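You operate a simulated robot arm through the tools that you are given. There is no shell and no other tool.

The job below is to be done with a simulated robot arm. You get a single attempt, and the scene is never put back.

TASK
Raise the table leaf, slide its bar out and move both green bottles on to it. Set down upright: green bottle.
Where things are to end (x, y in the base frame): green bottle within 6 cm of [53, 69]; green bottle within 6 cm of [53, 78].

Only the result counts: the job must be done as asked and must still hold three seconds after the hand-in. Knocking over, shifting, dropping, spilling or breaking anything else fails it.

THE ROBOT
A 7-joint arm with a two-finger parallel gripper, fixed in place. Base frame: the origin is at the foot of the arm, x ahead of it, y to its left, z up. Units: cm, degrees, N and s.
Its first joint turns from -132.0 to 132.0 degrees. Payload 3.91 kg.
Tool frame: the origin (TCP) lies between the finger pads and is the grasp point; the fingertips stand 3 cm ahead of it; z points along the fingers, y is the line along which they close. The gripper opens to 11 cm. The fingers are 2 cm wide and 1 cm thick; the gripper's body (4.8 by 11.2 cm) begins 5.5 cm behind the TCP.
Orientation is that of the tool frame in the base frame, as [roll, pitch, yaw] about the fixed x, y, z axes, in that order (R = Rz(yaw) Ry(pitch) Rx(roll)). With the fingers straight down and closing along the base's y, the tool's x points along the base's -x, its y along +y and its z along -z.

THE INTERFACE
- The arm moves only by the tool jog_arm. Its argument "deltas" is a list of rows, each a list of 7 numbers: the turn, a rotation vector about the tool's x, y, z in units of 120 degrees (1.0 is 120 degrees), then the shift along the tool's x, y, z in units of 400 mm (1.0 is 400 mm), then the opening, from 0 (shut) to 1 (fully open). In form: [[wx, wy, wz, tx, ty, tz, gripper], ...]. A call has 1 to 20 rows; each row is the pose to reach, as a shift and turn from the pose commanded when the call began, along the tool's axes at that moment. A call with a number of a shift or a turn outside -1 to 1 is refused whole. Rows are played at 5 a second. More than 5 cm and 8.6 degrees between two rows, or a gripper value outside its range, and nothing of the call is played. A pose out of reach is approached as far as the arm can. The call stops where the force on the tool passes 70 N (or 10 N more than at its start, if that is more) or the arm is blocked; 0.2 s more then pass. Each finger travels about 10.8 cm/s and halts on what it meets, pressing with about 20 N; the grip force reading is that of the motor and also rises with nothing between the fingers. The clock runs only during rows and for 0.2 s after the last one: add rows that repeat a pose to give the fingers time. The reply holds the time, the measured pose of the TCP, the force on the tool along the base axes, the opening and the grip force, in the units named above and with some noise, with the torque about the TCP (base axes, N m) and any sound that the robot's microphone picked up.
- Cameras (640 x 400 px; columns grow to the right, rows downward): "scene" is fixed at [40.93, -49.19, 120.22]; the picture's right is [0.99, -0.13, 0.00], its down [-0.04, -0.29, -0.96] and it looks along [0.13, 0.95, -0.29] (base axes); focal length 350 px, centre (320, 200). "wrist" rides on the gripper at [7.2, 1.7, -10.3] in the tool frame; the picture's right is [-0.23, 0.97, 0.00], its down [-0.76, -0.18, -0.62] and it looks along [-0.61, -0.14, 0.78] (tool axes); focal length 222 px, centre (320, 200). There is no depth. A picture from a camera that has moved, and an enlarged one, comes with that camera's place and axes in the base frame and with its lens. The place of the scene camera against the robot may be out by one fixed shift of up to 2.5 cm in any direction.
- get_image(camera): a new picture of that camera. No time passes.
- enlarge(camera, box): a new picture of the part [left, top, right, bottom] of that camera's present view, enlarged. No time passes.
- finish_job(): hands the job in; it is judged then, once.

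Nothing tells you positions but the pictures and the camera data. Unless the task says otherwise, let go and move clear before handing in.

The tools are called after "Call:" as a command line: name --pt "numbers of a row" for each row, then --argument value for the rest, lists and objects as JSON in quotes. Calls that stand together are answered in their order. jog_arm: Moves the arm, as the interface text tells. Its arguments: {"type":"object","properties":{"deltas":{"type":"array"}},"required":["deltas"]} The other tools are called the same way: get_image (camera) takes a picture; enlarge (camera, box) takes an enlarged picture of a part of a camera's view; finish_job () hands the job in.

At the start:

```text
time_s: 0.0
tool_pos: [55.01, 30.57, 104.55]
tool_rot: [-180.0, 0.0, -180.0]
force: [0.4, 0.7, 0.2]
wrist_torque: [-0.01, -0.02, -0.01]
opening: 11.0
gripper_force: 0.0
```

scene: 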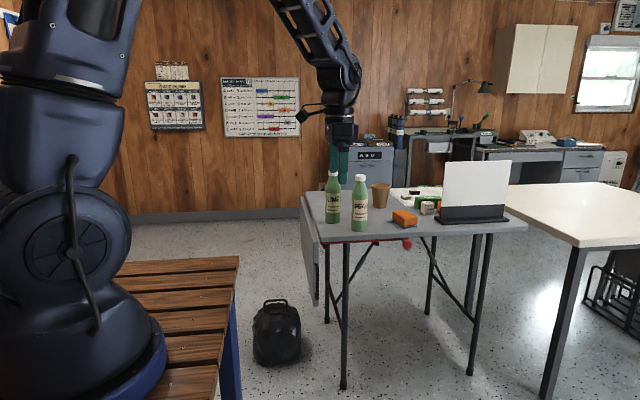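
wrist: 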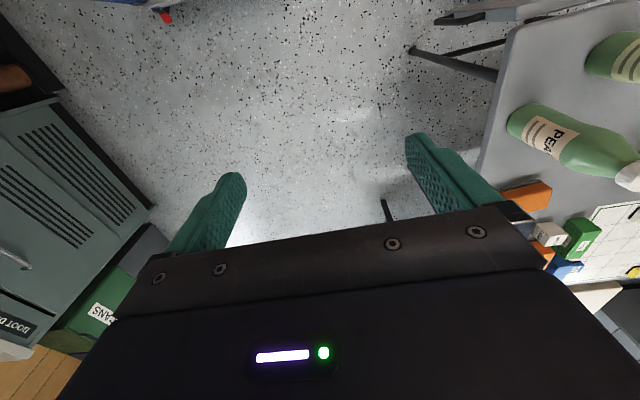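

I see a folding table with a hanging leaf on its left side, two green bottles on the tabletop, and a red knob that is probably the end of the slide bar. I'll take closer pictures before I move anything.

Call:
enlarge --camera "scene" --box '[280, 150, 440, 250]'

Call:
enlarge --camera "scene" --box '[280, 180, 540, 400]'

Call:
enlarge --camera "wrist" --box '[400, 0, 640, 150]'

```text
4.00 times, centred on (360, 200) of scene
camera zoom: at [40.93, -49.19, 120.22], right [0.99, -0.13, 0.0], down [-0.04, -0.29, -0.96], along [0.13, 0.95, -0.29], focal length 1399 px, centre (160, 200)
```

zoom: 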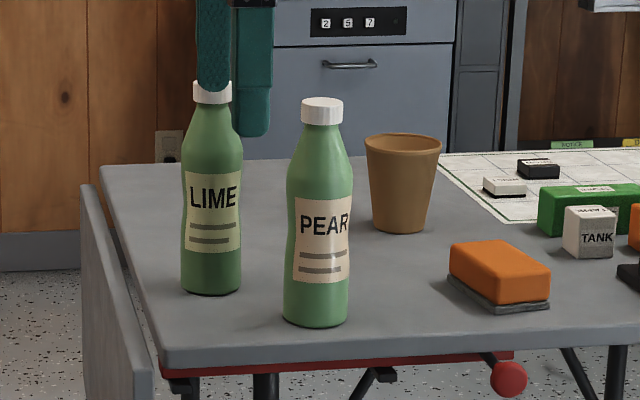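

```text
1.82 times, centred on (410, 290) of scene
camera zoom: at [40.93, -49.19, 120.22], right [0.99, -0.13, 0.0], down [-0.04, -0.29, -0.96], along [0.13, 0.95, -0.29], focal length 636 px, centre (156, 36)
```

zoom: 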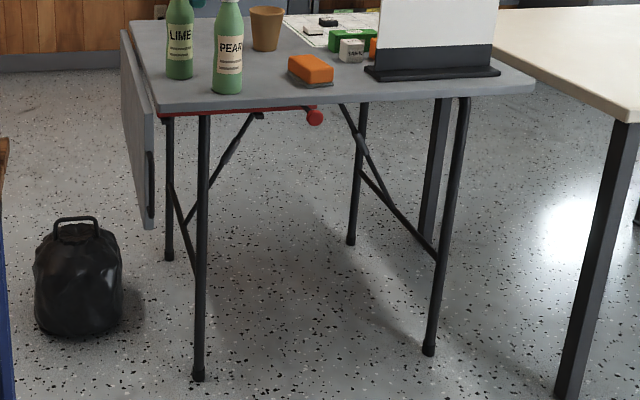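

```text
2.67 times, centred on (520, 75) of wrist
camera zoom: at [47.83, 32.16, 114.82], right [0.23, 0.97, 0.0], down [0.76, -0.18, 0.62], along [0.61, -0.14, -0.78], focal length 592 px, centre (-213, 533)
```

zoom: 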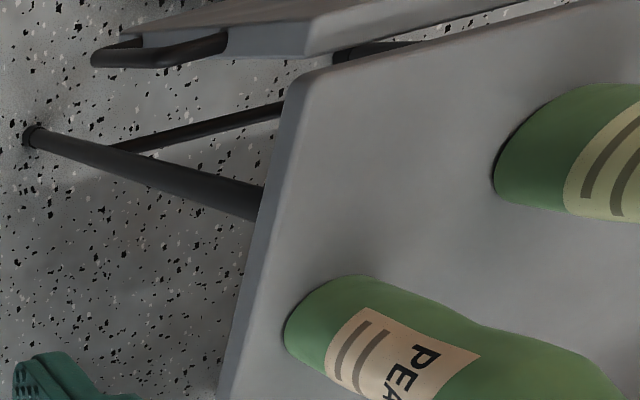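

The near-left corner of the table is at about (55, 59, 74). The leaf hangs below that left edge to about z = 47, with a dark handle on its near end, and the red bar's knob is near x = 86. Next I'll swing the tool to point along +y, clear of the table, and look at the leaf, its handle and the underside.

Call:
jog_arm --pt "-0.036 -0.036 -0.036 -0.0078 -0.0087 0.0618 1" --pt "-0.0721 -0.0721 -0.0721 -0.0156 -0.0174 0.1236 1" --pt "-0.1082 -0.1082 -0.1082 -0.0234 -0.0261 0.1854 1" --pt "-0.1443 -0.1443 -0.1443 -0.0313 -0.0348 0.2473 1" --pt "-0.1803 -0.1803 -0.1803 -0.0391 -0.0434 0.3091 1" --pt "-0.2164 -0.2164 -0.2164 -0.0469 -0.0521 0.3709 1" --pt "-0.2525 -0.2525 -0.2525 -0.0547 -0.0608 0.4327 1" --pt "-0.2885 -0.2885 -0.2885 -0.0625 -0.0695 0.4945 1" --pt "-0.3246 -0.3246 -0.3246 -0.0703 -0.0782 0.5563 1" --pt "-0.3607 -0.3607 -0.3607 -0.0781 -0.0869 0.6181 1" --pt "-0.3967 -0.3967 -0.3967 -0.0859 -0.0956 0.6799 1" --pt "-0.4328 -0.4328 -0.4328 -0.0938 -0.1043 0.7418 1" --pt "-0.4689 -0.4689 -0.4689 -0.1016 -0.1129 0.8036 1" --pt "-0.505 -0.505 -0.505 -0.1094 -0.1216 0.8654 1" --pt "-0.541 -0.541 -0.541 -0.1172 -0.1303 0.9272 1" --pt "-0.5774 -0.5774 -0.5774 -0.125 -0.139 0.989 1" --pt "-0.5774 -0.5774 -0.5774 -0.125 -0.139 0.989 1"

Call:
get_image --camera "wrist"

Call:
get_image --camera "scene"

```text
time_s: 3.6
tool_pos: [59.96, 24.85, 65.0]
tool_rot: [-38.1, 89.9, 52.0]
force: [-0.4, -0.1, 0.2]
wrist_torque: [0.02, -0.01, -0.01]
opening: 11.0
gripper_force: 0.0
```

```text
taken
camera wrist: at [58.37, 14.53, 57.68], right [-0.97, 0.0, 0.23], down [0.18, -0.62, 0.76], along [0.14, 0.78, 0.61], focal length 222 px, centre (320, 200)
```

wrist: 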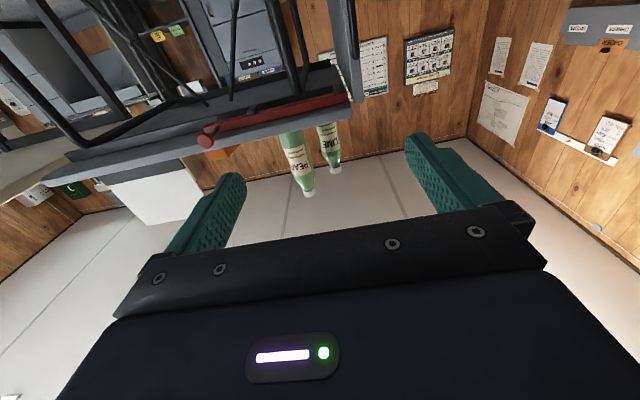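

```text
taken
```

scene: 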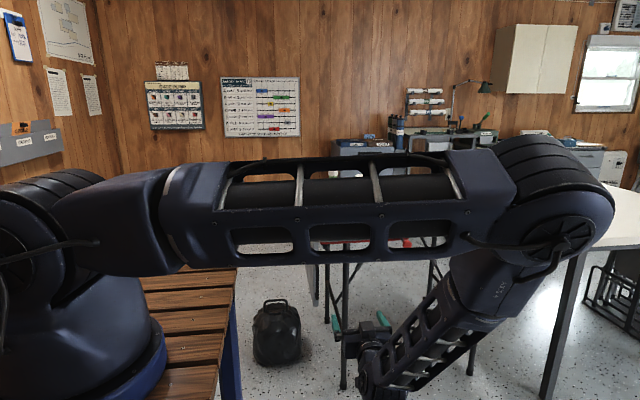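

The tool points along +y now, and the wrist camera looks up at the table's underside, the red bar with its knob, and the leaf. The elbow has swung out to the right. I'll enlarge these parts to place the handle and bar.

Call:
enlarge --camera "wrist" --box '[180, 0, 400, 150]'

Call:
enlarge --camera "scene" --box '[280, 200, 460, 400]'

```text
2.67 times, centred on (290, 75) of wrist
camera zoom: at [58.37, 14.53, 57.68], right [-0.97, 0.0, 0.23], down [0.18, -0.62, 0.76], along [0.14, 0.78, 0.61], focal length 592 px, centre (400, 533)
```

zoom: 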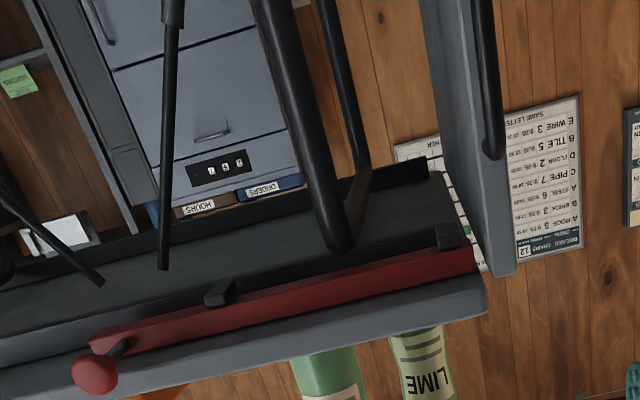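

```text
2.00 times, centred on (370, 300) of scene
camera zoom: at [40.93, -49.19, 120.22], right [0.99, -0.13, 0.0], down [-0.04, -0.29, -0.96], along [0.13, 0.95, -0.29], focal length 700 px, centre (220, 0)
```

zoom: 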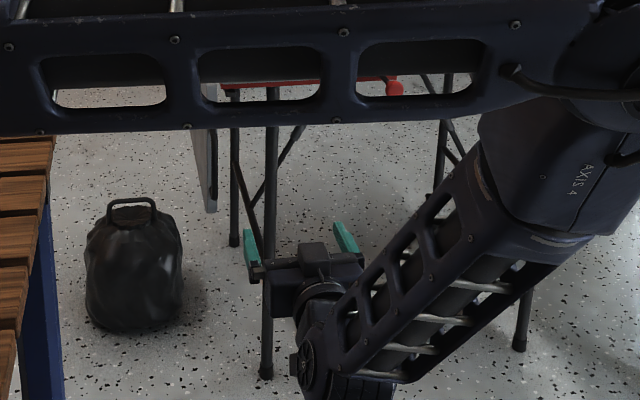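

The near end of the leaf is at about y = 60, and it hangs at x ≈ 53.5–55.4. The handle stands off its end face between z ≈ 50 and 64, and the knob is at about (85, 57, 70.5). I'll bring the gripper in front of the handle and look again.

Call:
jog_arm --pt "0 0 0 0.02 0.01575 0.0504 1" --pt "0 0 0 0.04 0.0315 0.1008 1" --pt "0 0 0 0.06 0.04725 0.1512 1" --pt "0 0 0 0.08 0.063 0.2016 1" --pt "0 0 0 0.1 0.07875 0.252 1" --pt "0 0 0 0.12 0.0945 0.3024 1" --pt "0 0 0 0.14 0.11025 0.3528 1" --pt "0 0 0 0.16 0.126 0.4032 1" --pt "0 0 0 0.18 0.14175 0.4536 1" --pt "0 0 0 0.2 0.1575 0.504 1" --pt "0 0 0 0.2 0.1575 0.504 1"

Call:
get_image --camera "wrist"

Call:
get_image --camera "scene"

```text
time_s: 6.0
tool_pos: [53.8, 45.0, 56.95]
tool_rot: [126.1, 90.0, -143.9]
force: [-0.4, 0.6, -0.8]
wrist_torque: [0.02, -0.01, -0.04]
opening: 10.99
gripper_force: 0.1
```

```text
taken
camera wrist: at [52.09, 34.74, 49.66], right [-0.97, 0.0, 0.23], down [0.18, -0.62, 0.76], along [0.14, 0.78, 0.61], focal length 222 px, centre (320, 200)
```

wrist: 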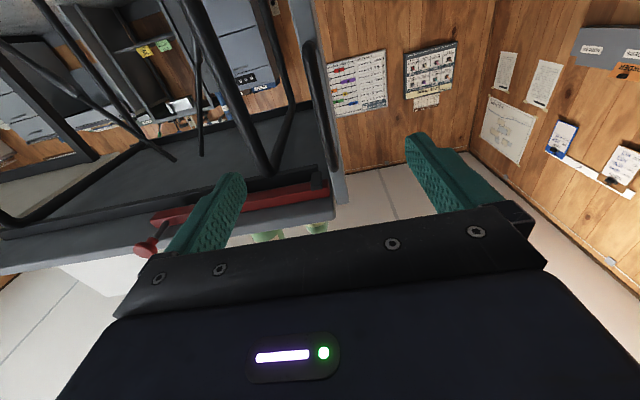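

```text
taken
```

scene: 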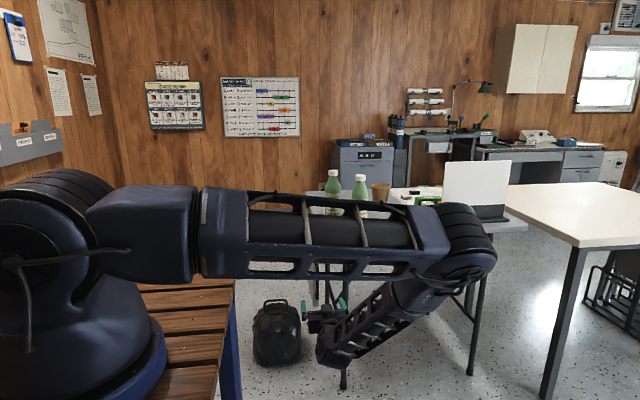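

Call:
enlarge --camera "wrist" --box '[240, 0, 400, 240]'

Call:
enlarge --camera "scene" --box '[290, 270, 370, 330]'

```text
1.67 times, centred on (320, 120) of wrist
camera zoom: at [52.09, 34.74, 49.66], right [-0.97, 0.0, 0.23], down [0.18, -0.62, 0.76], along [0.14, 0.78, 0.61], focal length 370 px, centre (320, 333)
```

zoom: 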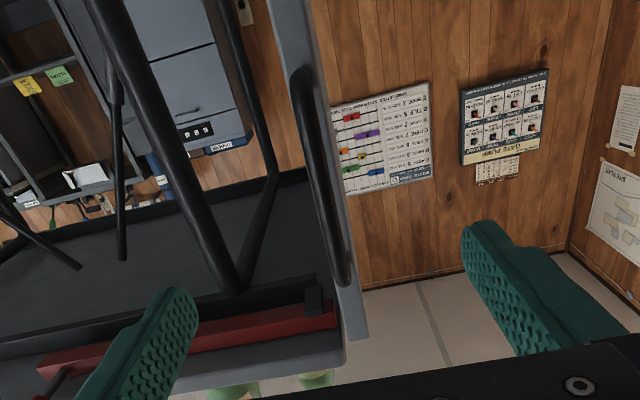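

```text
6.67 times, centred on (330, 300) of scene
camera zoom: at [40.93, -49.19, 120.22], right [0.99, -0.13, 0.0], down [-0.04, -0.29, -0.96], along [0.13, 0.95, -0.29], focal length 2332 px, centre (253, -467)
```

zoom: 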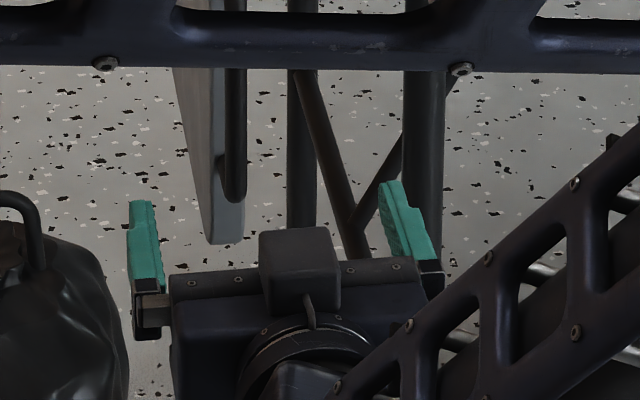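

The handle rod is vertical at about x = 53.5, y = 58.2, z = 51–64, and the leaf's end face is near y = 61. I'll move in so the fingers straddle the rod with the tips just short of the leaf, then close on it.

Call:
jog_arm --pt "0 0 0 -0.00275 0.0015 0.06 1" --pt "0 0 0 -0.0055 0.003 0.12 1" --pt "0 0 0 -0.00825 0.0045 0.18 1" --pt "0 0 0 -0.011 0.006 0.24 1" --pt "0 0 0 -0.01375 0.0075 0.3 1" --pt "0 0 0 -0.01375 0.0075 0.3 1"

Call:
get_image --camera "wrist"

Call:
get_image --camera "scene"

```text
time_s: 7.4
tool_pos: [53.48, 57.05, 57.58]
tool_rot: [-90.4, 90.0, -0.4]
force: [0.3, -0.6, -0.2]
wrist_torque: [-0.02, -0.01, -0.03]
opening: 10.99
gripper_force: 0.0
```

```text
taken
camera wrist: at [51.78, 46.77, 50.25], right [-0.97, 0.0, 0.23], down [0.18, -0.62, 0.76], along [0.14, 0.78, 0.61], focal length 222 px, centre (320, 200)
```

wrist: 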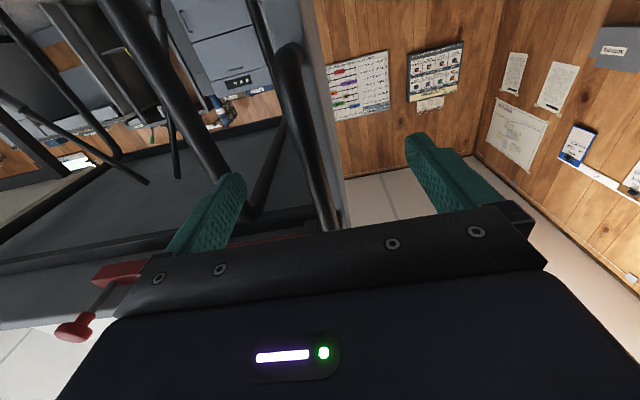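

```text
taken
```

scene: 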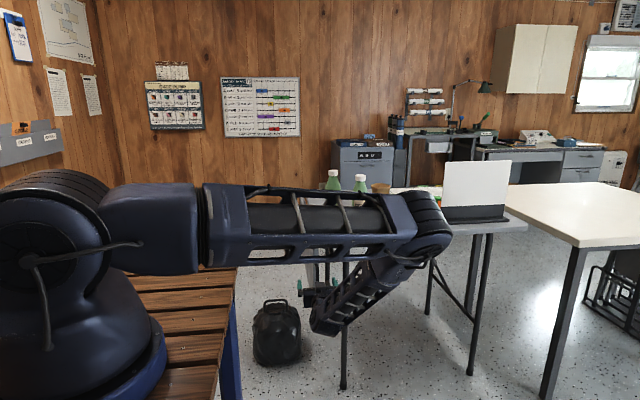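

The rod sits between the fingers. I'll close on it.

Call:
jog_arm --pt "0 0 0 0 0 0 0.5" --pt "0 0 0 0 0 0 0.2" --pt "0 0 0 0 0 0 0" --pt "0 0 0 0 0 0 0" --pt "0 0 0 0 0 0 0"

Call:
get_image --camera "wrist"

```text
time_s: 8.6
tool_pos: [53.49, 57.1, 57.55]
tool_rot: [-56.8, 90.0, 33.2]
force: [1.7, 1.7, 0.0]
wrist_torque: [-0.03, 0.11, -0.01]
opening: 1.19
gripper_force: 45.1
```

```text
taken
camera wrist: at [51.8, 46.75, 50.26], right [-0.97, 0.0, 0.23], down [0.18, -0.62, 0.76], along [0.14, 0.78, 0.61], focal length 222 px, centre (320, 200)
```

wrist: 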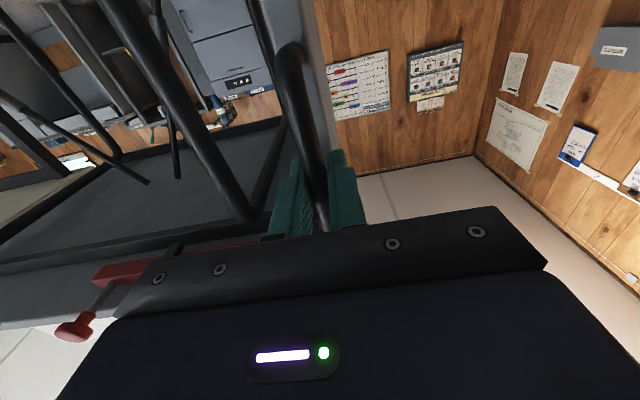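

The rod is gripped at a 1.2 cm opening. I'll start swinging the leaf up about its estimated hinge line (x ≈ 55.3, z ≈ 71.3), with a small first step to check the forces.

Call:
jog_arm --pt "0 0 0.03125 -0.0028 0.0223 0 0" --pt "0 0 0.0625 -0.00883 0.04465 0 0" --pt "0 0 0.09375 -0.0153 0.0663 0 0" --pt "0 0 0.125 -0.0234 0.08776 0 0" --pt "0 0 0.125 -0.0234 0.08776 0 0"

```text
time_s: 9.8
tool_pos: [49.9, 57.03, 58.42]
tool_rot: [90.5, 74.9, -179.4]
force: [-3.6, 18.7, -24.5]
wrist_torque: [0.0, -0.03, -0.04]
opening: 1.19
gripper_force: 44.6
```

The leaf is moving, but there is about 25 N along the rod and 19 N in y, so my arc doesn't quite match the real hinge. I'll look before going further.

Call:
get_image --camera "wrist"

Call:
enlarge --camera "wrist" --box '[220, 20, 420, 240]'

Call:
enlarge --camera "scene" --box '[280, 160, 440, 320]'

```text
taken
camera wrist: at [46.36, 46.72, 51.77], right [-0.88, 0.0, 0.47], down [0.37, -0.62, 0.69], along [0.29, 0.78, 0.55], focal length 222 px, centre (320, 200)
```

wrist: 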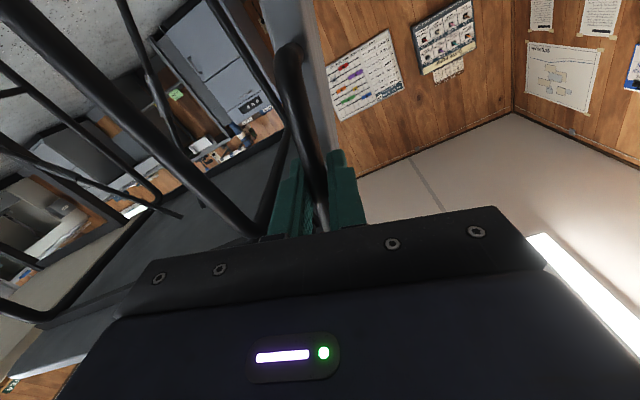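

```text
1.82 times, centred on (320, 130) of wrist
camera zoom: at [46.36, 46.72, 51.77], right [-0.88, 0.0, 0.47], down [0.37, -0.62, 0.69], along [0.29, 0.78, 0.55], focal length 404 px, centre (320, 327)
```

zoom: 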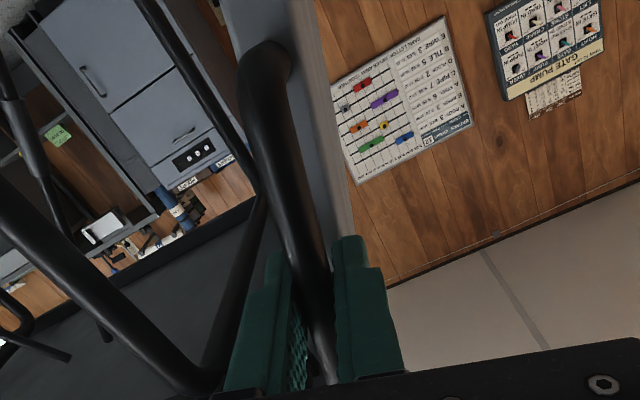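

```text
2.50 times, centred on (360, 240) of scene
camera zoom: at [40.93, -49.19, 120.22], right [0.99, -0.13, 0.0], down [-0.04, -0.29, -0.96], along [0.13, 0.95, -0.29], focal length 875 px, centre (220, 100)
```

zoom: 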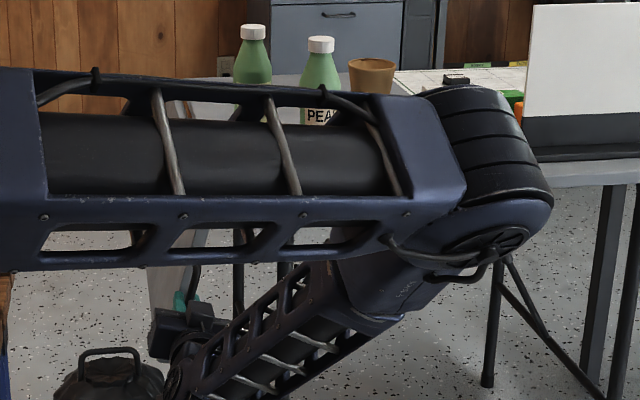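

Lifting itself takes only about 3 N. The rest is 25 N along the rod and 19 N along y, so I'll ease the tool outward along the rod and slightly in +y to see how the forces change.

Call:
jog_arm --pt "0 0 0 0.0025 0 0.0015 0" --pt "0 0 0 0.005 0 0.003 0" --pt "0 0 0 0.005 0 0.003 0"

```text
time_s: 10.6
tool_pos: [49.98, 57.0, 58.36]
tool_rot: [89.7, 75.0, 179.7]
force: [-5.7, -39.4, 9.8]
wrist_torque: [0.11, -0.49, 0.01]
opening: 1.19
gripper_force: 45.4
```

The grip is stiff, and the readings put the hinge about 0.6 cm further in −x than I assumed. I'll take that tiny y shift back out and carry on up the corrected arc.

Call:
jog_arm --pt "0 0 0.0156 -0.0011 0.0112 -0.001 0" --pt "0 0 0.03125 -0.0027 0.02237 -0.002 0" --pt "0 0 0.0625 -0.00688 0.04451 -0.002 0" --pt "0 0 0.09375 -0.01249 0.06634 -0.002 0" --pt "0 0 0.125 -0.01952 0.08775 -0.002 0" --pt "0 0 0.15625 -0.02793 0.10865 -0.002 0" --pt "0 0 0.1875 -0.03769 0.12896 -0.002 0" --pt "0 0 0.1875 -0.03769 0.12896 -0.002 0"

```text
time_s: 12.4
tool_pos: [45.2, 57.07, 61.13]
tool_rot: [90.0, 52.4, -180.0]
force: [-0.2, -4.0, -3.6]
wrist_torque: [-0.45, -0.83, 0.29]
opening: 1.2
gripper_force: 45.2
```

The leaf is at about 37° and the forces are small. I'll continue up the arc.

Call:
jog_arm --pt "0 0 0.02083 -0.0021 0.0151 0 0" --pt "0 0 0.04167 -0.00426 0.03005 0 0" --pt "0 0 0.08333 -0.01112 0.05962 0 0" --pt "0 0 0.125 -0.02053 0.08847 0 0" --pt "0 0 0.16667 -0.03243 0.11639 0 0" --pt "0 0 0.20833 -0.0467 0.14317 0 0" --pt "0 0 0.25 -0.06326 0.1686 0 0" --pt "0 0 0.25 -0.06326 0.1686 0 0"

Call:
get_image --camera "scene"

Call:
get_image --camera "wrist"

```text
time_s: 14.2
tool_pos: [41.32, 57.08, 67.15]
tool_rot: [90.1, 22.3, -179.9]
force: [-36.4, 3.9, -15.8]
wrist_torque: [-0.12, -0.91, 0.19]
opening: 1.22
gripper_force: 45.1
```

```text
taken
```

scene: 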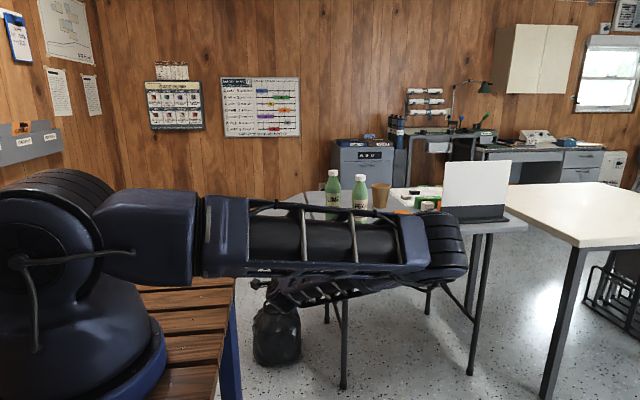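

```text
taken
camera wrist: at [34.06, 46.73, 65.91], right [-0.16, 0.0, 0.99], down [0.77, -0.62, 0.13], along [0.61, 0.78, 0.1], focal length 222 px, centre (320, 200)
```

wrist: 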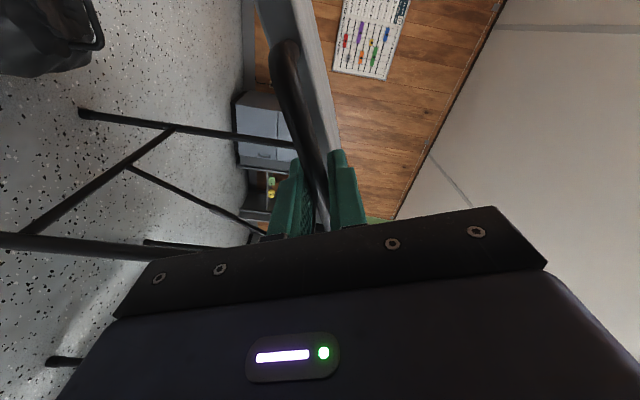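

The leaf is at about 67°, with a radial pull that puts the hinge nearer (54.3, 71.6). I'll relieve that and take the leaf to just below horizontal.

Call:
jog_arm --pt "0 0 0 0.00625 0 0 0" --pt "0 0 0.0208 0.0047 0.0151 0 0" --pt "0 0 0.0417 0.00305 0.03032 0 0" --pt "0 0 0.0833 -0.00275 0.06024 0 0" --pt "0 0 0.125 -0.01117 0.08954 0 0" --pt "0 0 0.1667 -0.02209 0.11799 0 0" --pt "0 0 0.1667 -0.02209 0.11799 0 0"

Call:
get_image --camera "scene"

Call:
get_image --camera "wrist"

```text
time_s: 15.8
tool_pos: [40.55, 57.16, 71.91]
tool_rot: [89.9, 2.6, 179.9]
force: [2.8, -18.8, -5.0]
wrist_torque: [-0.06, -0.84, 0.05]
opening: 1.21
gripper_force: 44.7
```

```text
taken
```

scene: 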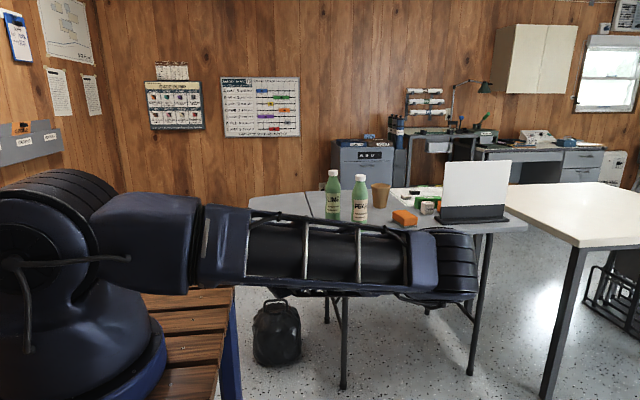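

```text
taken
camera wrist: at [33.3, 46.77, 73.22], right [0.18, 0.0, 0.98], down [0.77, -0.62, -0.15], along [0.61, 0.78, -0.11], focal length 222 px, centre (320, 200)
```

wrist: 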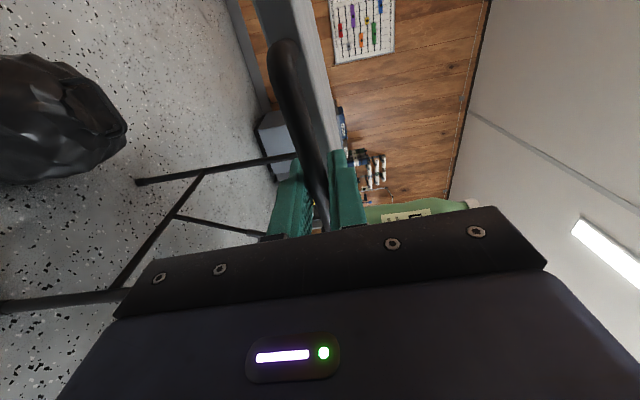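

The leaf is about 2.5° short of level, and holding it takes about 1.5 N m. I'll raise it the last bit in small steps and listen for a catch or a stop.

Call:
jog_arm --pt "0 0 0.0104 -0.0007 0.0075 -0.001 0" --pt "0 0 0.02083 -0.00134 0.01494 -0.001 0" --pt "0 0 0.02083 -0.00134 0.01494 -0.001 0"

Call:
enlarge --camera "scene" --box '[240, 170, 400, 270]'

```text
time_s: 16.6
tool_pos: [40.65, 57.08, 72.52]
tool_rot: [90.0, 0.0, 179.9]
force: [12.3, 0.6, -4.0]
wrist_torque: [-0.08, -0.85, 0.4]
opening: 1.21
gripper_force: 45.4
```

```text
4.00 times, centred on (320, 220) of scene
camera zoom: at [40.93, -49.19, 120.22], right [0.99, -0.13, 0.0], down [-0.04, -0.29, -0.96], along [0.13, 0.95, -0.29], focal length 1399 px, centre (320, 120)
```

zoom: 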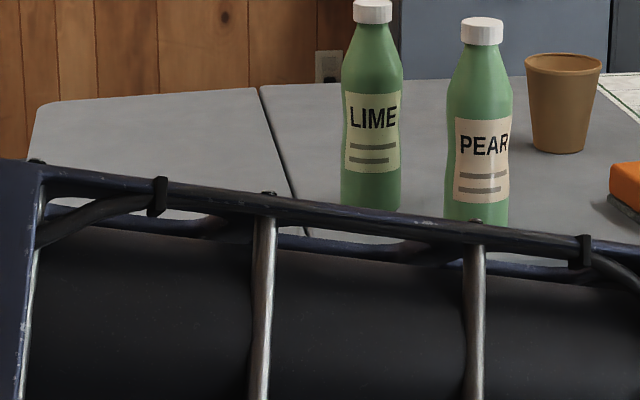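

Call:
jog_arm --pt "0 0 0.0083 -0.0012 0.006 0 0" --pt "0 0 0.01667 -0.00225 0.01191 0 0" --pt "0 0 0.01667 -0.00225 0.01191 0 0"

Call:
enlarge --camera "scene" --box '[240, 170, 400, 270]'

```text
time_s: 17.4
tool_pos: [40.65, 56.99, 72.85]
tool_rot: [90.0, -2.0, -180.0]
force: [10.9, 3.5, -7.1]
wrist_torque: [0.03, -0.81, -0.39]
opening: 1.26
gripper_force: 45.2
```

```text
4.00 times, centred on (320, 220) of scene
camera zoom: at [40.93, -49.19, 120.22], right [0.99, -0.13, 0.0], down [-0.04, -0.29, -0.96], along [0.13, 0.95, -0.29], focal length 1399 px, centre (320, 120)
```

zoom: 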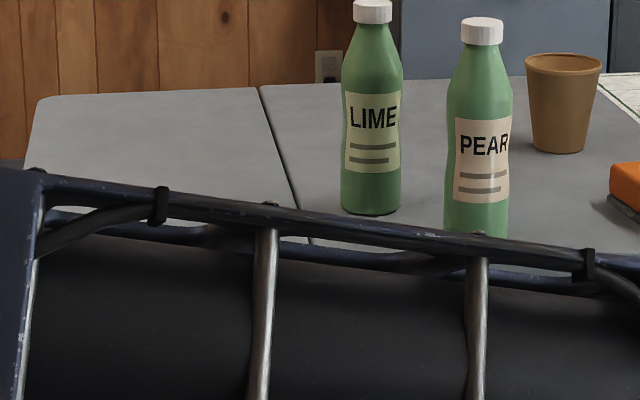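

Call:
jog_arm --pt "0 0 0.0083 -0.0014 0.006 0 0" --pt "0 0 0.01667 -0.0021 0.01193 0 0" --pt "0 0 0.025 -0.0028 0.0179 0 0" --pt "0 0 0.025 -0.0028 0.0179 0 0"

Call:
enlarge --camera "scene" --box '[240, 170, 400, 270]'

```text
time_s: 18.2
tool_pos: [40.64, 56.98, 72.95]
tool_rot: [90.7, -5.0, -179.8]
force: [1.0, 30.4, -16.6]
wrist_torque: [-0.06, -0.95, 0.07]
opening: 1.31
gripper_force: 44.8
stopped in row 4: the force on the tool passed its limit at 75 N (the readings are from after the stop); the commanded pose is now the measured one
```

```text
4.00 times, centred on (320, 220) of scene
camera zoom: at [40.93, -49.19, 120.22], right [0.99, -0.13, 0.0], down [-0.04, -0.29, -0.96], along [0.13, 0.95, -0.29], focal length 1399 px, centre (320, 120)
```

zoom: 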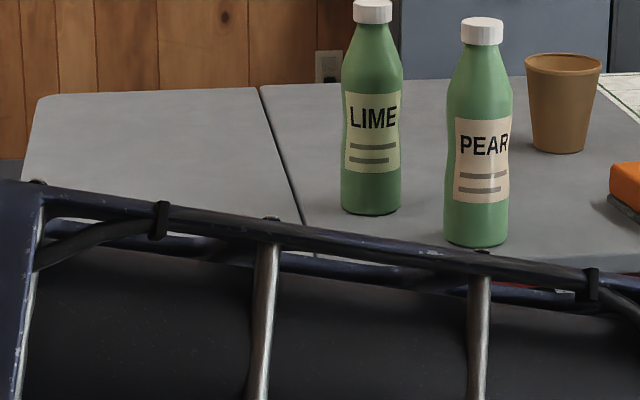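

The leaf now meets its stop at level, flush with the table. To find out whether it stays up by itself, I'll back off the extra twist and open the fingers only a little. The lower finger stays under the rod and can catch it.

Call:
jog_arm --pt "0 0 -0.0167 0 0 0.001 0" --pt "0 0 -0.0333 0 0 0.001 0" --pt "0 0 -0.0333 0 0 0.001 0"

Call:
jog_arm --pt "0 0 0 0 0 0 0.2" --pt "0 0 0 0 0 0 0.25" --pt "0 0 0 0 0 0 0.25"

Call:
enlarge --camera "scene" --box '[240, 170, 400, 270]'

Call:
get_image --camera "wrist"

```text
time_s: 19.0
tool_pos: [40.59, 57.0, 73.03]
tool_rot: [90.5, -1.0, -179.9]
force: [3.0, 20.1, -26.4]
wrist_torque: [-0.03, -0.89, -0.26]
opening: 1.19
gripper_force: 45.5
```

```text
time_s: 19.8
tool_pos: [40.64, 57.1, 73.13]
tool_rot: [90.4, -1.0, -179.8]
force: [-0.3, 0.4, -0.4]
wrist_torque: [-0.01, -0.01, 0.0]
opening: 2.77
gripper_force: 0.0
```

```text
4.00 times, centred on (320, 220) of scene
camera zoom: at [40.93, -49.19, 120.22], right [0.99, -0.13, 0.0], down [-0.04, -0.29, -0.96], along [0.13, 0.95, -0.29], focal length 1399 px, centre (320, 120)
```

zoom: 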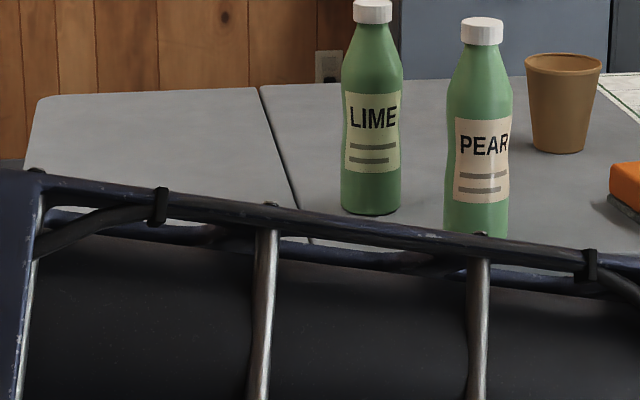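

```text
taken
camera wrist: at [33.44, 46.69, 75.03], right [0.24, 0.01, 0.97], down [0.76, -0.62, -0.19], along [0.6, 0.78, -0.16], focal length 222 px, centre (320, 200)
```

wrist: 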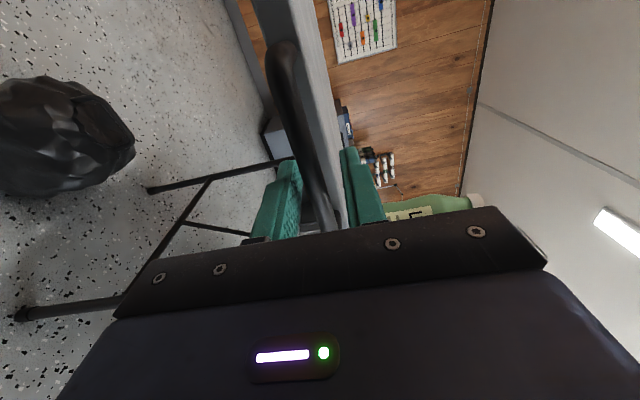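

With the fingers opened to 2.8 cm, the force reads zero and the leaf still looks level. I'll wait a few seconds and compare, in case it sinks slowly.

Call:
enlarge --camera "wrist" --box '[220, 20, 420, 240]'

Call:
jog_arm --pt "0 0 0 0 0 0 0.25" --pt "0 0 0 0 0 0 0.25" --pt "0 0 0 0 0 0 0.25" --pt "0 0 0 0 0 0 0.25" --pt "0 0 0 0 0 0 0.25" --pt "0 0 0 0 0 0 0.25" --pt "0 0 0 0 0 0 0.25" --pt "0 0 0 0 0 0 0.25" --pt "0 0 0 0 0 0 0.25" --pt "0 0 0 0 0 0 0.25" --pt "0 0 0 0 0 0 0.25" --pt "0 0 0 0 0 0 0.25" --pt "0 0 0 0 0 0 0.25" --pt "0 0 0 0 0 0 0.25" --pt "0 0 0 0 0 0 0.25"

Call:
enlarge --camera "wrist" --box '[220, 20, 420, 240]'

Call:
enlarge --camera "scene" --box '[240, 170, 400, 270]'

```text
1.82 times, centred on (320, 130) of wrist
camera zoom: at [33.44, 46.69, 75.03], right [0.24, 0.01, 0.97], down [0.76, -0.62, -0.19], along [0.6, 0.78, -0.16], focal length 404 px, centre (320, 327)
```

zoom: 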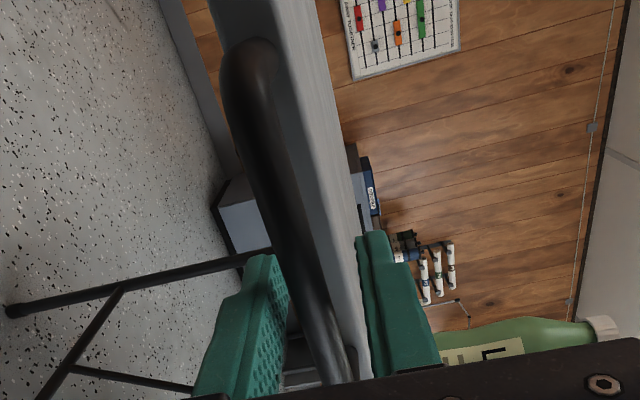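

```text
time_s: 23.0
tool_pos: [40.75, 56.98, 73.16]
tool_rot: [90.6, -1.1, -179.9]
force: [0.0, 0.2, 0.0]
wrist_torque: [-0.01, 0.0, -0.01]
opening: 2.74
gripper_force: 0.1
```

```text
1.82 times, centred on (320, 130) of wrist
camera zoom: at [33.45, 46.7, 75.01], right [0.24, 0.01, 0.97], down [0.76, -0.62, -0.19], along [0.6, 0.78, -0.16], focal length 404 px, centre (320, 327)
```

zoom: 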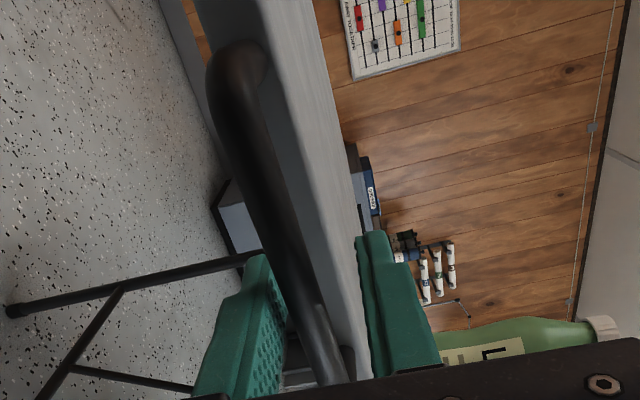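

```text
4.00 times, centred on (320, 220) of scene
camera zoom: at [40.93, -49.19, 120.22], right [0.99, -0.13, 0.0], down [-0.04, -0.29, -0.96], along [0.13, 0.95, -0.29], focal length 1399 px, centre (320, 120)
```

zoom: 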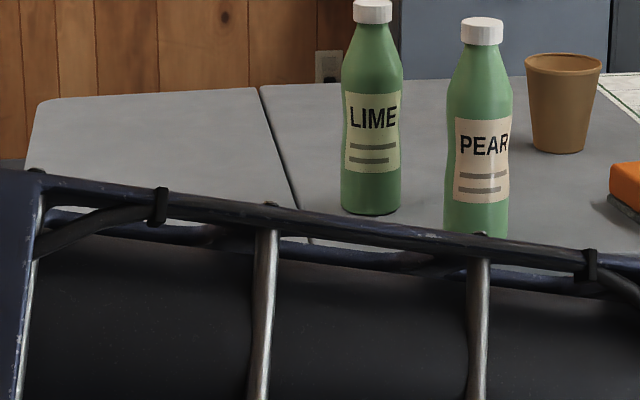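

The leaf is sinking very slowly, roughly half a degree per second, so the hinge is damped and there is time to slide the bar out after raising it. I'll first rehearse the knob approach. That means backing off and swinging to a pose that points forward and slightly to the right, with the fingers closing horizontally, short of the knob.

Call:
jog_arm --pt "0 0 0 0 0 -0.1 0.25" --pt "0 0 0 0 0 -0.2 0.3" --pt "0 0 0 0 0 -0.28 0.4" --pt "0.0163 -0.0163 -0.0616 -0.0784 -0.0055 -0.28 0.5" --pt "0.0327 -0.0327 -0.1232 -0.1568 -0.0111 -0.28 0.6" --pt "0.049 -0.049 -0.1848 -0.2353 -0.0166 -0.28 0.6" --pt "0.0653 -0.0653 -0.2463 -0.3137 -0.0222 -0.28 0.6" --pt "0.0817 -0.0817 -0.3079 -0.3921 -0.0277 -0.28 0.6" --pt "0.098 -0.098 -0.3695 -0.4705 -0.0333 -0.28 0.6" --pt "0.1143 -0.1143 -0.4311 -0.5489 -0.0388 -0.28 0.6" --pt "0.1307 -0.1307 -0.4927 -0.6273 -0.0443 -0.28 0.6" --pt "0.147 -0.147 -0.5543 -0.7058 -0.0499 -0.28 0.6" --pt "0.1633 -0.1633 -0.6158 -0.7842 -0.0554 -0.28 0.6" --pt "0.1797 -0.1797 -0.6774 -0.8626 -0.061 -0.28 0.6" --pt "0.196 -0.196 -0.739 -0.941 -0.0665 -0.28 0.6" --pt "0.196 -0.196 -0.739 -0.941 -0.0665 -0.28 0.6"

Call:
get_image --camera "wrist"

Call:
get_image --camera "scene"

```text
time_s: 26.4
tool_pos: [78.28, 45.9, 69.89]
tool_rot: [-156.2, 89.2, -96.0]
force: [-0.2, 1.0, 0.2]
wrist_torque: [-0.01, -0.01, 0.01]
opening: 6.6
gripper_force: 0.1
```

```text
taken
camera wrist: at [71.74, 37.69, 62.74], right [-0.84, 0.49, 0.22], down [-0.15, -0.62, 0.77], along [0.51, 0.62, 0.6], focal length 222 px, centre (320, 200)
```

wrist: 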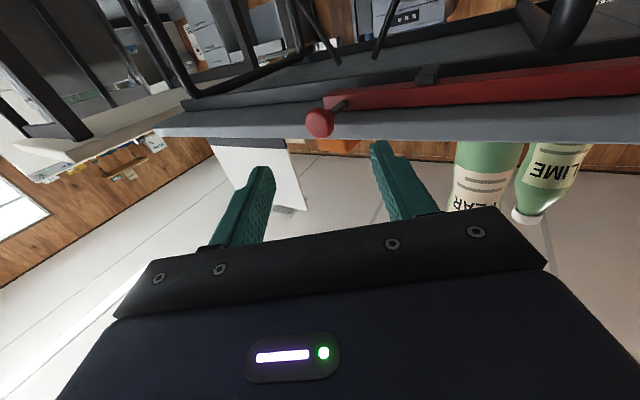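

```text
taken
```

scene: 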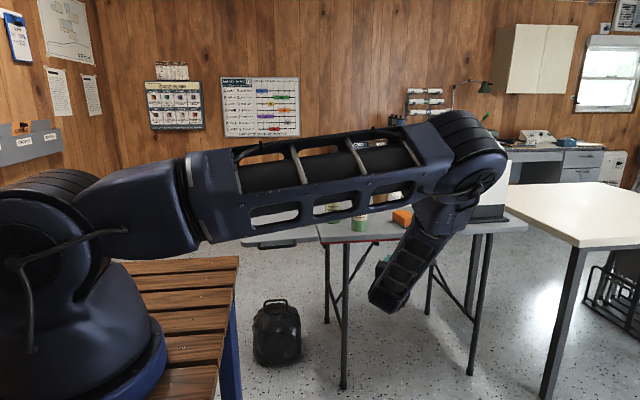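

The knob is at about (85.2, 57.7, 70.7), with a 1.5 cm radius. At this 30° slant one fingertip would run into the table edge, so I'll square the tool up to point straight along +y in front of the knob and check that it reaches.

Call:
jog_arm --pt "-0.0417 0 0 -0.0034 -0.0289 0.0076 0.5" --pt "-0.0833 0 0 -0.0068 -0.0578 0.0151 0.5" --pt "-0.125 0 0 -0.0101 -0.0868 0.0227 0.5" --pt "-0.1667 0 0 -0.0135 -0.1157 0.0302 0.5" --pt "-0.2083 0 0 -0.0169 -0.1446 0.0378 0.5" --pt "-0.25 0 0 -0.02025 -0.1735 0.0453 0.5" --pt "-0.25 0 0 -0.02025 -0.1735 0.0453 0.5"

Call:
get_image --camera "wrist"

Call:
get_image --camera "scene"

```text
time_s: 28.0
tool_pos: [85.27, 44.01, 70.7]
tool_rot: [167.2, 89.3, -102.7]
force: [0.0, -0.8, 0.0]
wrist_torque: [-0.02, -0.03, -0.01]
opening: 5.5
gripper_force: 0.1
```

```text
taken
camera wrist: at [83.57, 33.6, 63.58], right [-0.97, 0.0, 0.23], down [0.18, -0.61, 0.77], along [0.14, 0.79, 0.6], focal length 222 px, centre (320, 200)
```

wrist: 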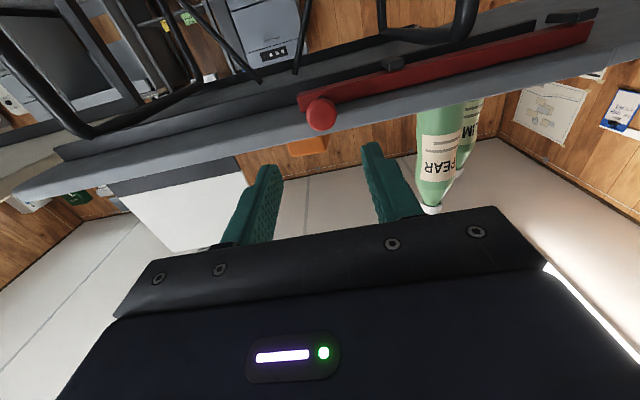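

```text
taken
```

scene: 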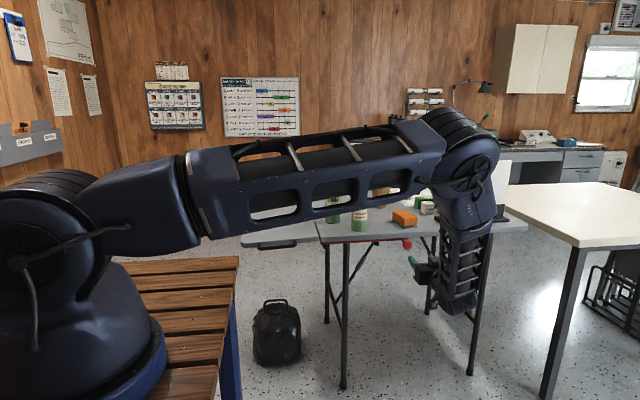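

The pose is reachable, and the knob sits straight ahead of the fingers. I'll check how far the leaf has sunk and look closer at the bar and its brackets.

Call:
enlarge --camera "scene" --box '[230, 190, 350, 265]'

Call:
enlarge --camera "wrist" --box '[260, 0, 640, 180]'

```text
5.33 times, centred on (290, 228) of scene
camera zoom: at [40.93, -49.19, 120.22], right [0.99, -0.13, 0.0], down [-0.04, -0.29, -0.96], along [0.13, 0.95, -0.29], focal length 1866 px, centre (480, 53)
```

zoom: 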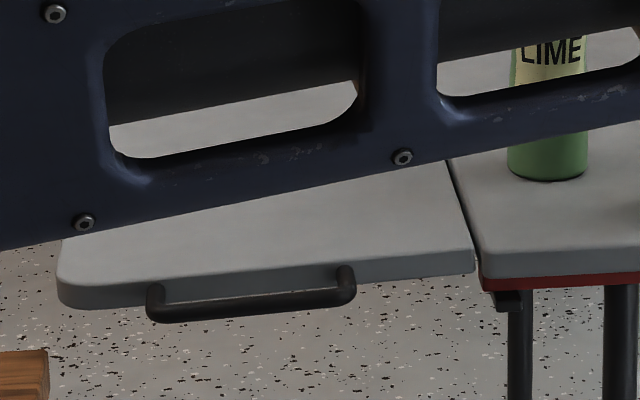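

```text
1.68 times, centred on (450, 90) of wrist
camera zoom: at [83.57, 33.6, 63.58], right [-0.97, 0.0, 0.23], down [0.18, -0.61, 0.77], along [0.14, 0.79, 0.6], focal length 374 px, centre (101, 385)
```

zoom: 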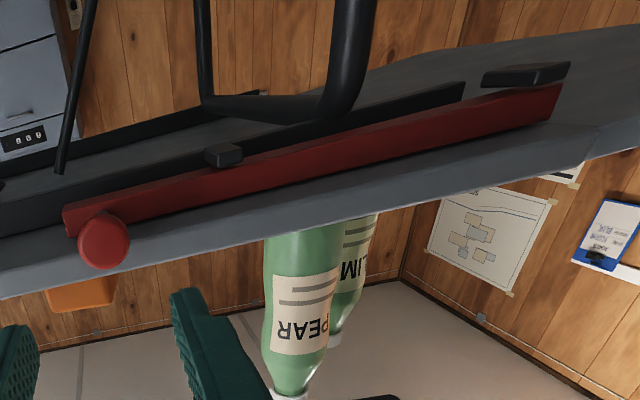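

The leaf has sunk only about 3–4°. The bar lies just under the tabletop edge, with the knob centred ahead of the fingers. I'll slide in around the knob, keeping the tips short of the table edge, and check the fit.

Call:
jog_arm --pt "0 0 0 0 0 0.0575 0.5" --pt "0 0 0 0 0 0.115 0.5" --pt "0 0 0 0 0 0.1725 0.5" --pt "0 0 0 0 0 0.23 0.5" --pt "0 0 0 0 0 0.2875 0.5" --pt "0 0 0 0 0 0.2875 0.5"

Call:
enlarge --camera "wrist" --box '[200, 0, 520, 220]'

Call:
get_image --camera "scene"

```text
time_s: 29.4
tool_pos: [85.21, 55.58, 70.52]
tool_rot: [167.9, 89.3, -101.9]
force: [0.7, 0.1, 0.7]
wrist_torque: [0.0, 0.0, 0.01]
opening: 5.51
gripper_force: 0.0
```

```text
1.82 times, centred on (360, 110) of wrist
camera zoom: at [83.56, 45.13, 63.37], right [-0.97, 0.0, 0.23], down [0.18, -0.61, 0.77], along [0.14, 0.79, 0.6], focal length 404 px, centre (247, 364)
```

zoom: 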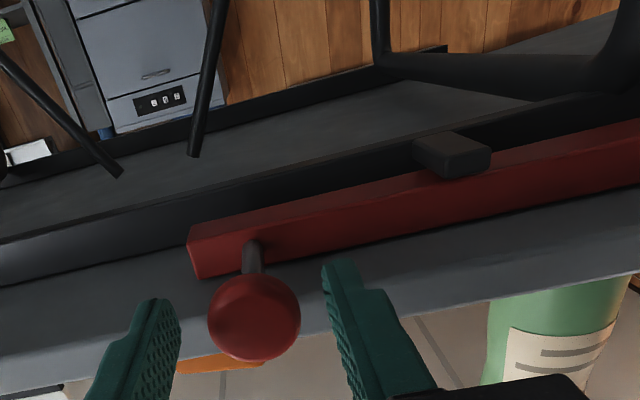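

```text
taken
```

scene: 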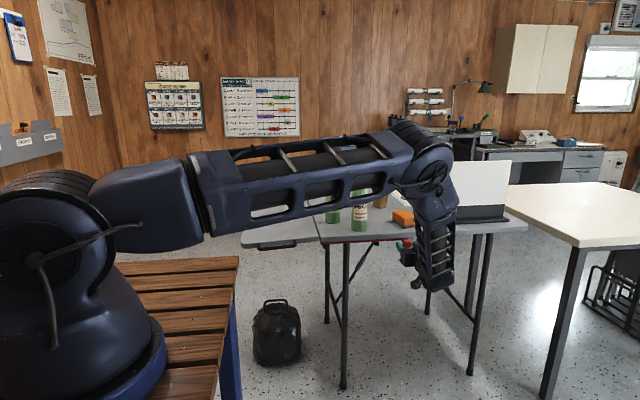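

The knob is between the fingers, about 1.4 cm ahead of the TCP. I'll pull gently 2.5 cm in −x to see how freely the bar moves while the leaf is still nearly level.

Call:
jog_arm --pt "0 0 0 0 0.0125 0 0.5" --pt "0 0 0 0 0.025 0 0.5" --pt "0 0 0 0 0.0375 0 0.5" --pt "0 0 0 0 0.05 0 0.5" --pt "0 0 0 0 0.0625 0 0.5"

Call:
enlarge --camera "wrist" --box '[200, 0, 520, 220]'

Call:
enlarge --camera "scene" --box '[230, 190, 350, 265]'

```text
time_s: 30.6
tool_pos: [82.66, 55.56, 70.57]
tool_rot: [167.1, 89.3, -102.7]
force: [0.3, 0.4, -1.4]
wrist_torque: [0.0, 0.02, 0.0]
opening: 5.52
gripper_force: 0.0
```

```text
1.82 times, centred on (360, 110) of wrist
camera zoom: at [80.94, 45.08, 63.41], right [-0.97, 0.0, 0.23], down [0.18, -0.61, 0.77], along [0.14, 0.79, 0.6], focal length 404 px, centre (247, 364)
```

zoom: 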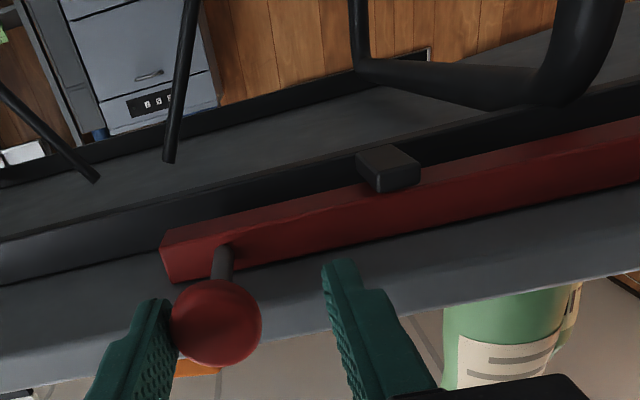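

```text
5.33 times, centred on (290, 228) of scene
camera zoom: at [40.93, -49.19, 120.22], right [0.99, -0.13, 0.0], down [-0.04, -0.29, -0.96], along [0.13, 0.95, -0.29], focal length 1866 px, centre (480, 53)
```

zoom: 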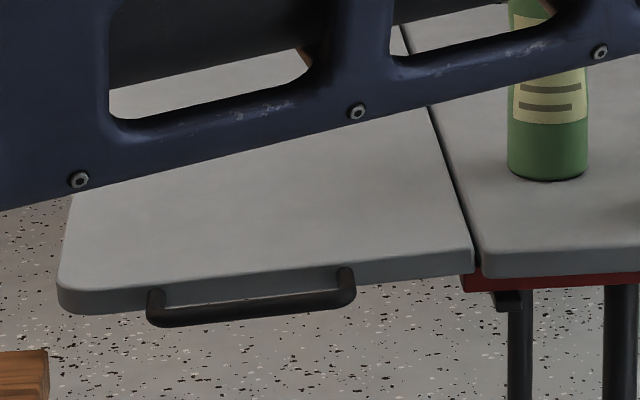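

The bar slides almost freely and has moved about 1.2 cm, so its tip is at the leaf's hinge edge. I'll ease it another centimetre to find where it touches the slightly sagging leaf.

Call:
jog_arm --pt "0 0 0 0 0.0125 0 0.5" --pt "0 0 0 0 0.025 0 0.5"

Call:
enlarge --camera "scene" --box '[300, 220, 350, 255]'

```text
time_s: 31.2
tool_pos: [81.62, 55.55, 70.53]
tool_rot: [166.1, 89.3, -103.7]
force: [-0.1, 0.2, -0.9]
wrist_torque: [0.03, -0.01, 0.01]
opening: 5.48
gripper_force: 0.1
```

```text
11.43 times, centred on (325, 238) of scene
camera zoom: at [40.93, -49.19, 120.22], right [0.99, -0.13, 0.0], down [-0.04, -0.29, -0.96], along [0.13, 0.95, -0.29], focal length 3998 px, centre (263, -229)
```

zoom: 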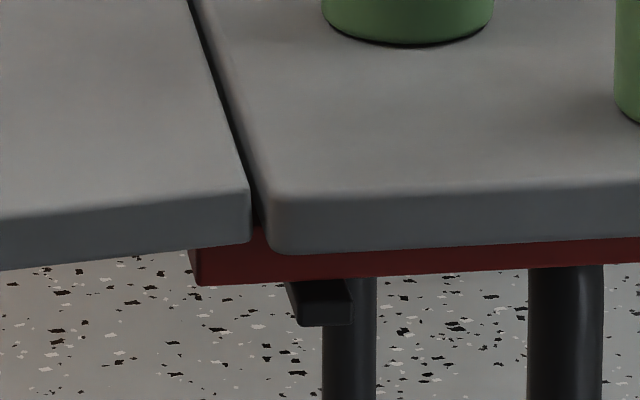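

Still no contact force. I'll keep easing it out in short steps, watching the force.

Call:
jog_arm --pt "0 0 0 0 0.0125 0 0.5" --pt "0 0 0 0 0.025 0 0.5"

```text
time_s: 31.8
tool_pos: [80.65, 55.49, 70.5]
tool_rot: [167.3, 89.3, -102.4]
force: [-0.1, 0.9, -0.1]
wrist_torque: [0.02, 0.01, -0.01]
opening: 5.49
gripper_force: 0.0
```

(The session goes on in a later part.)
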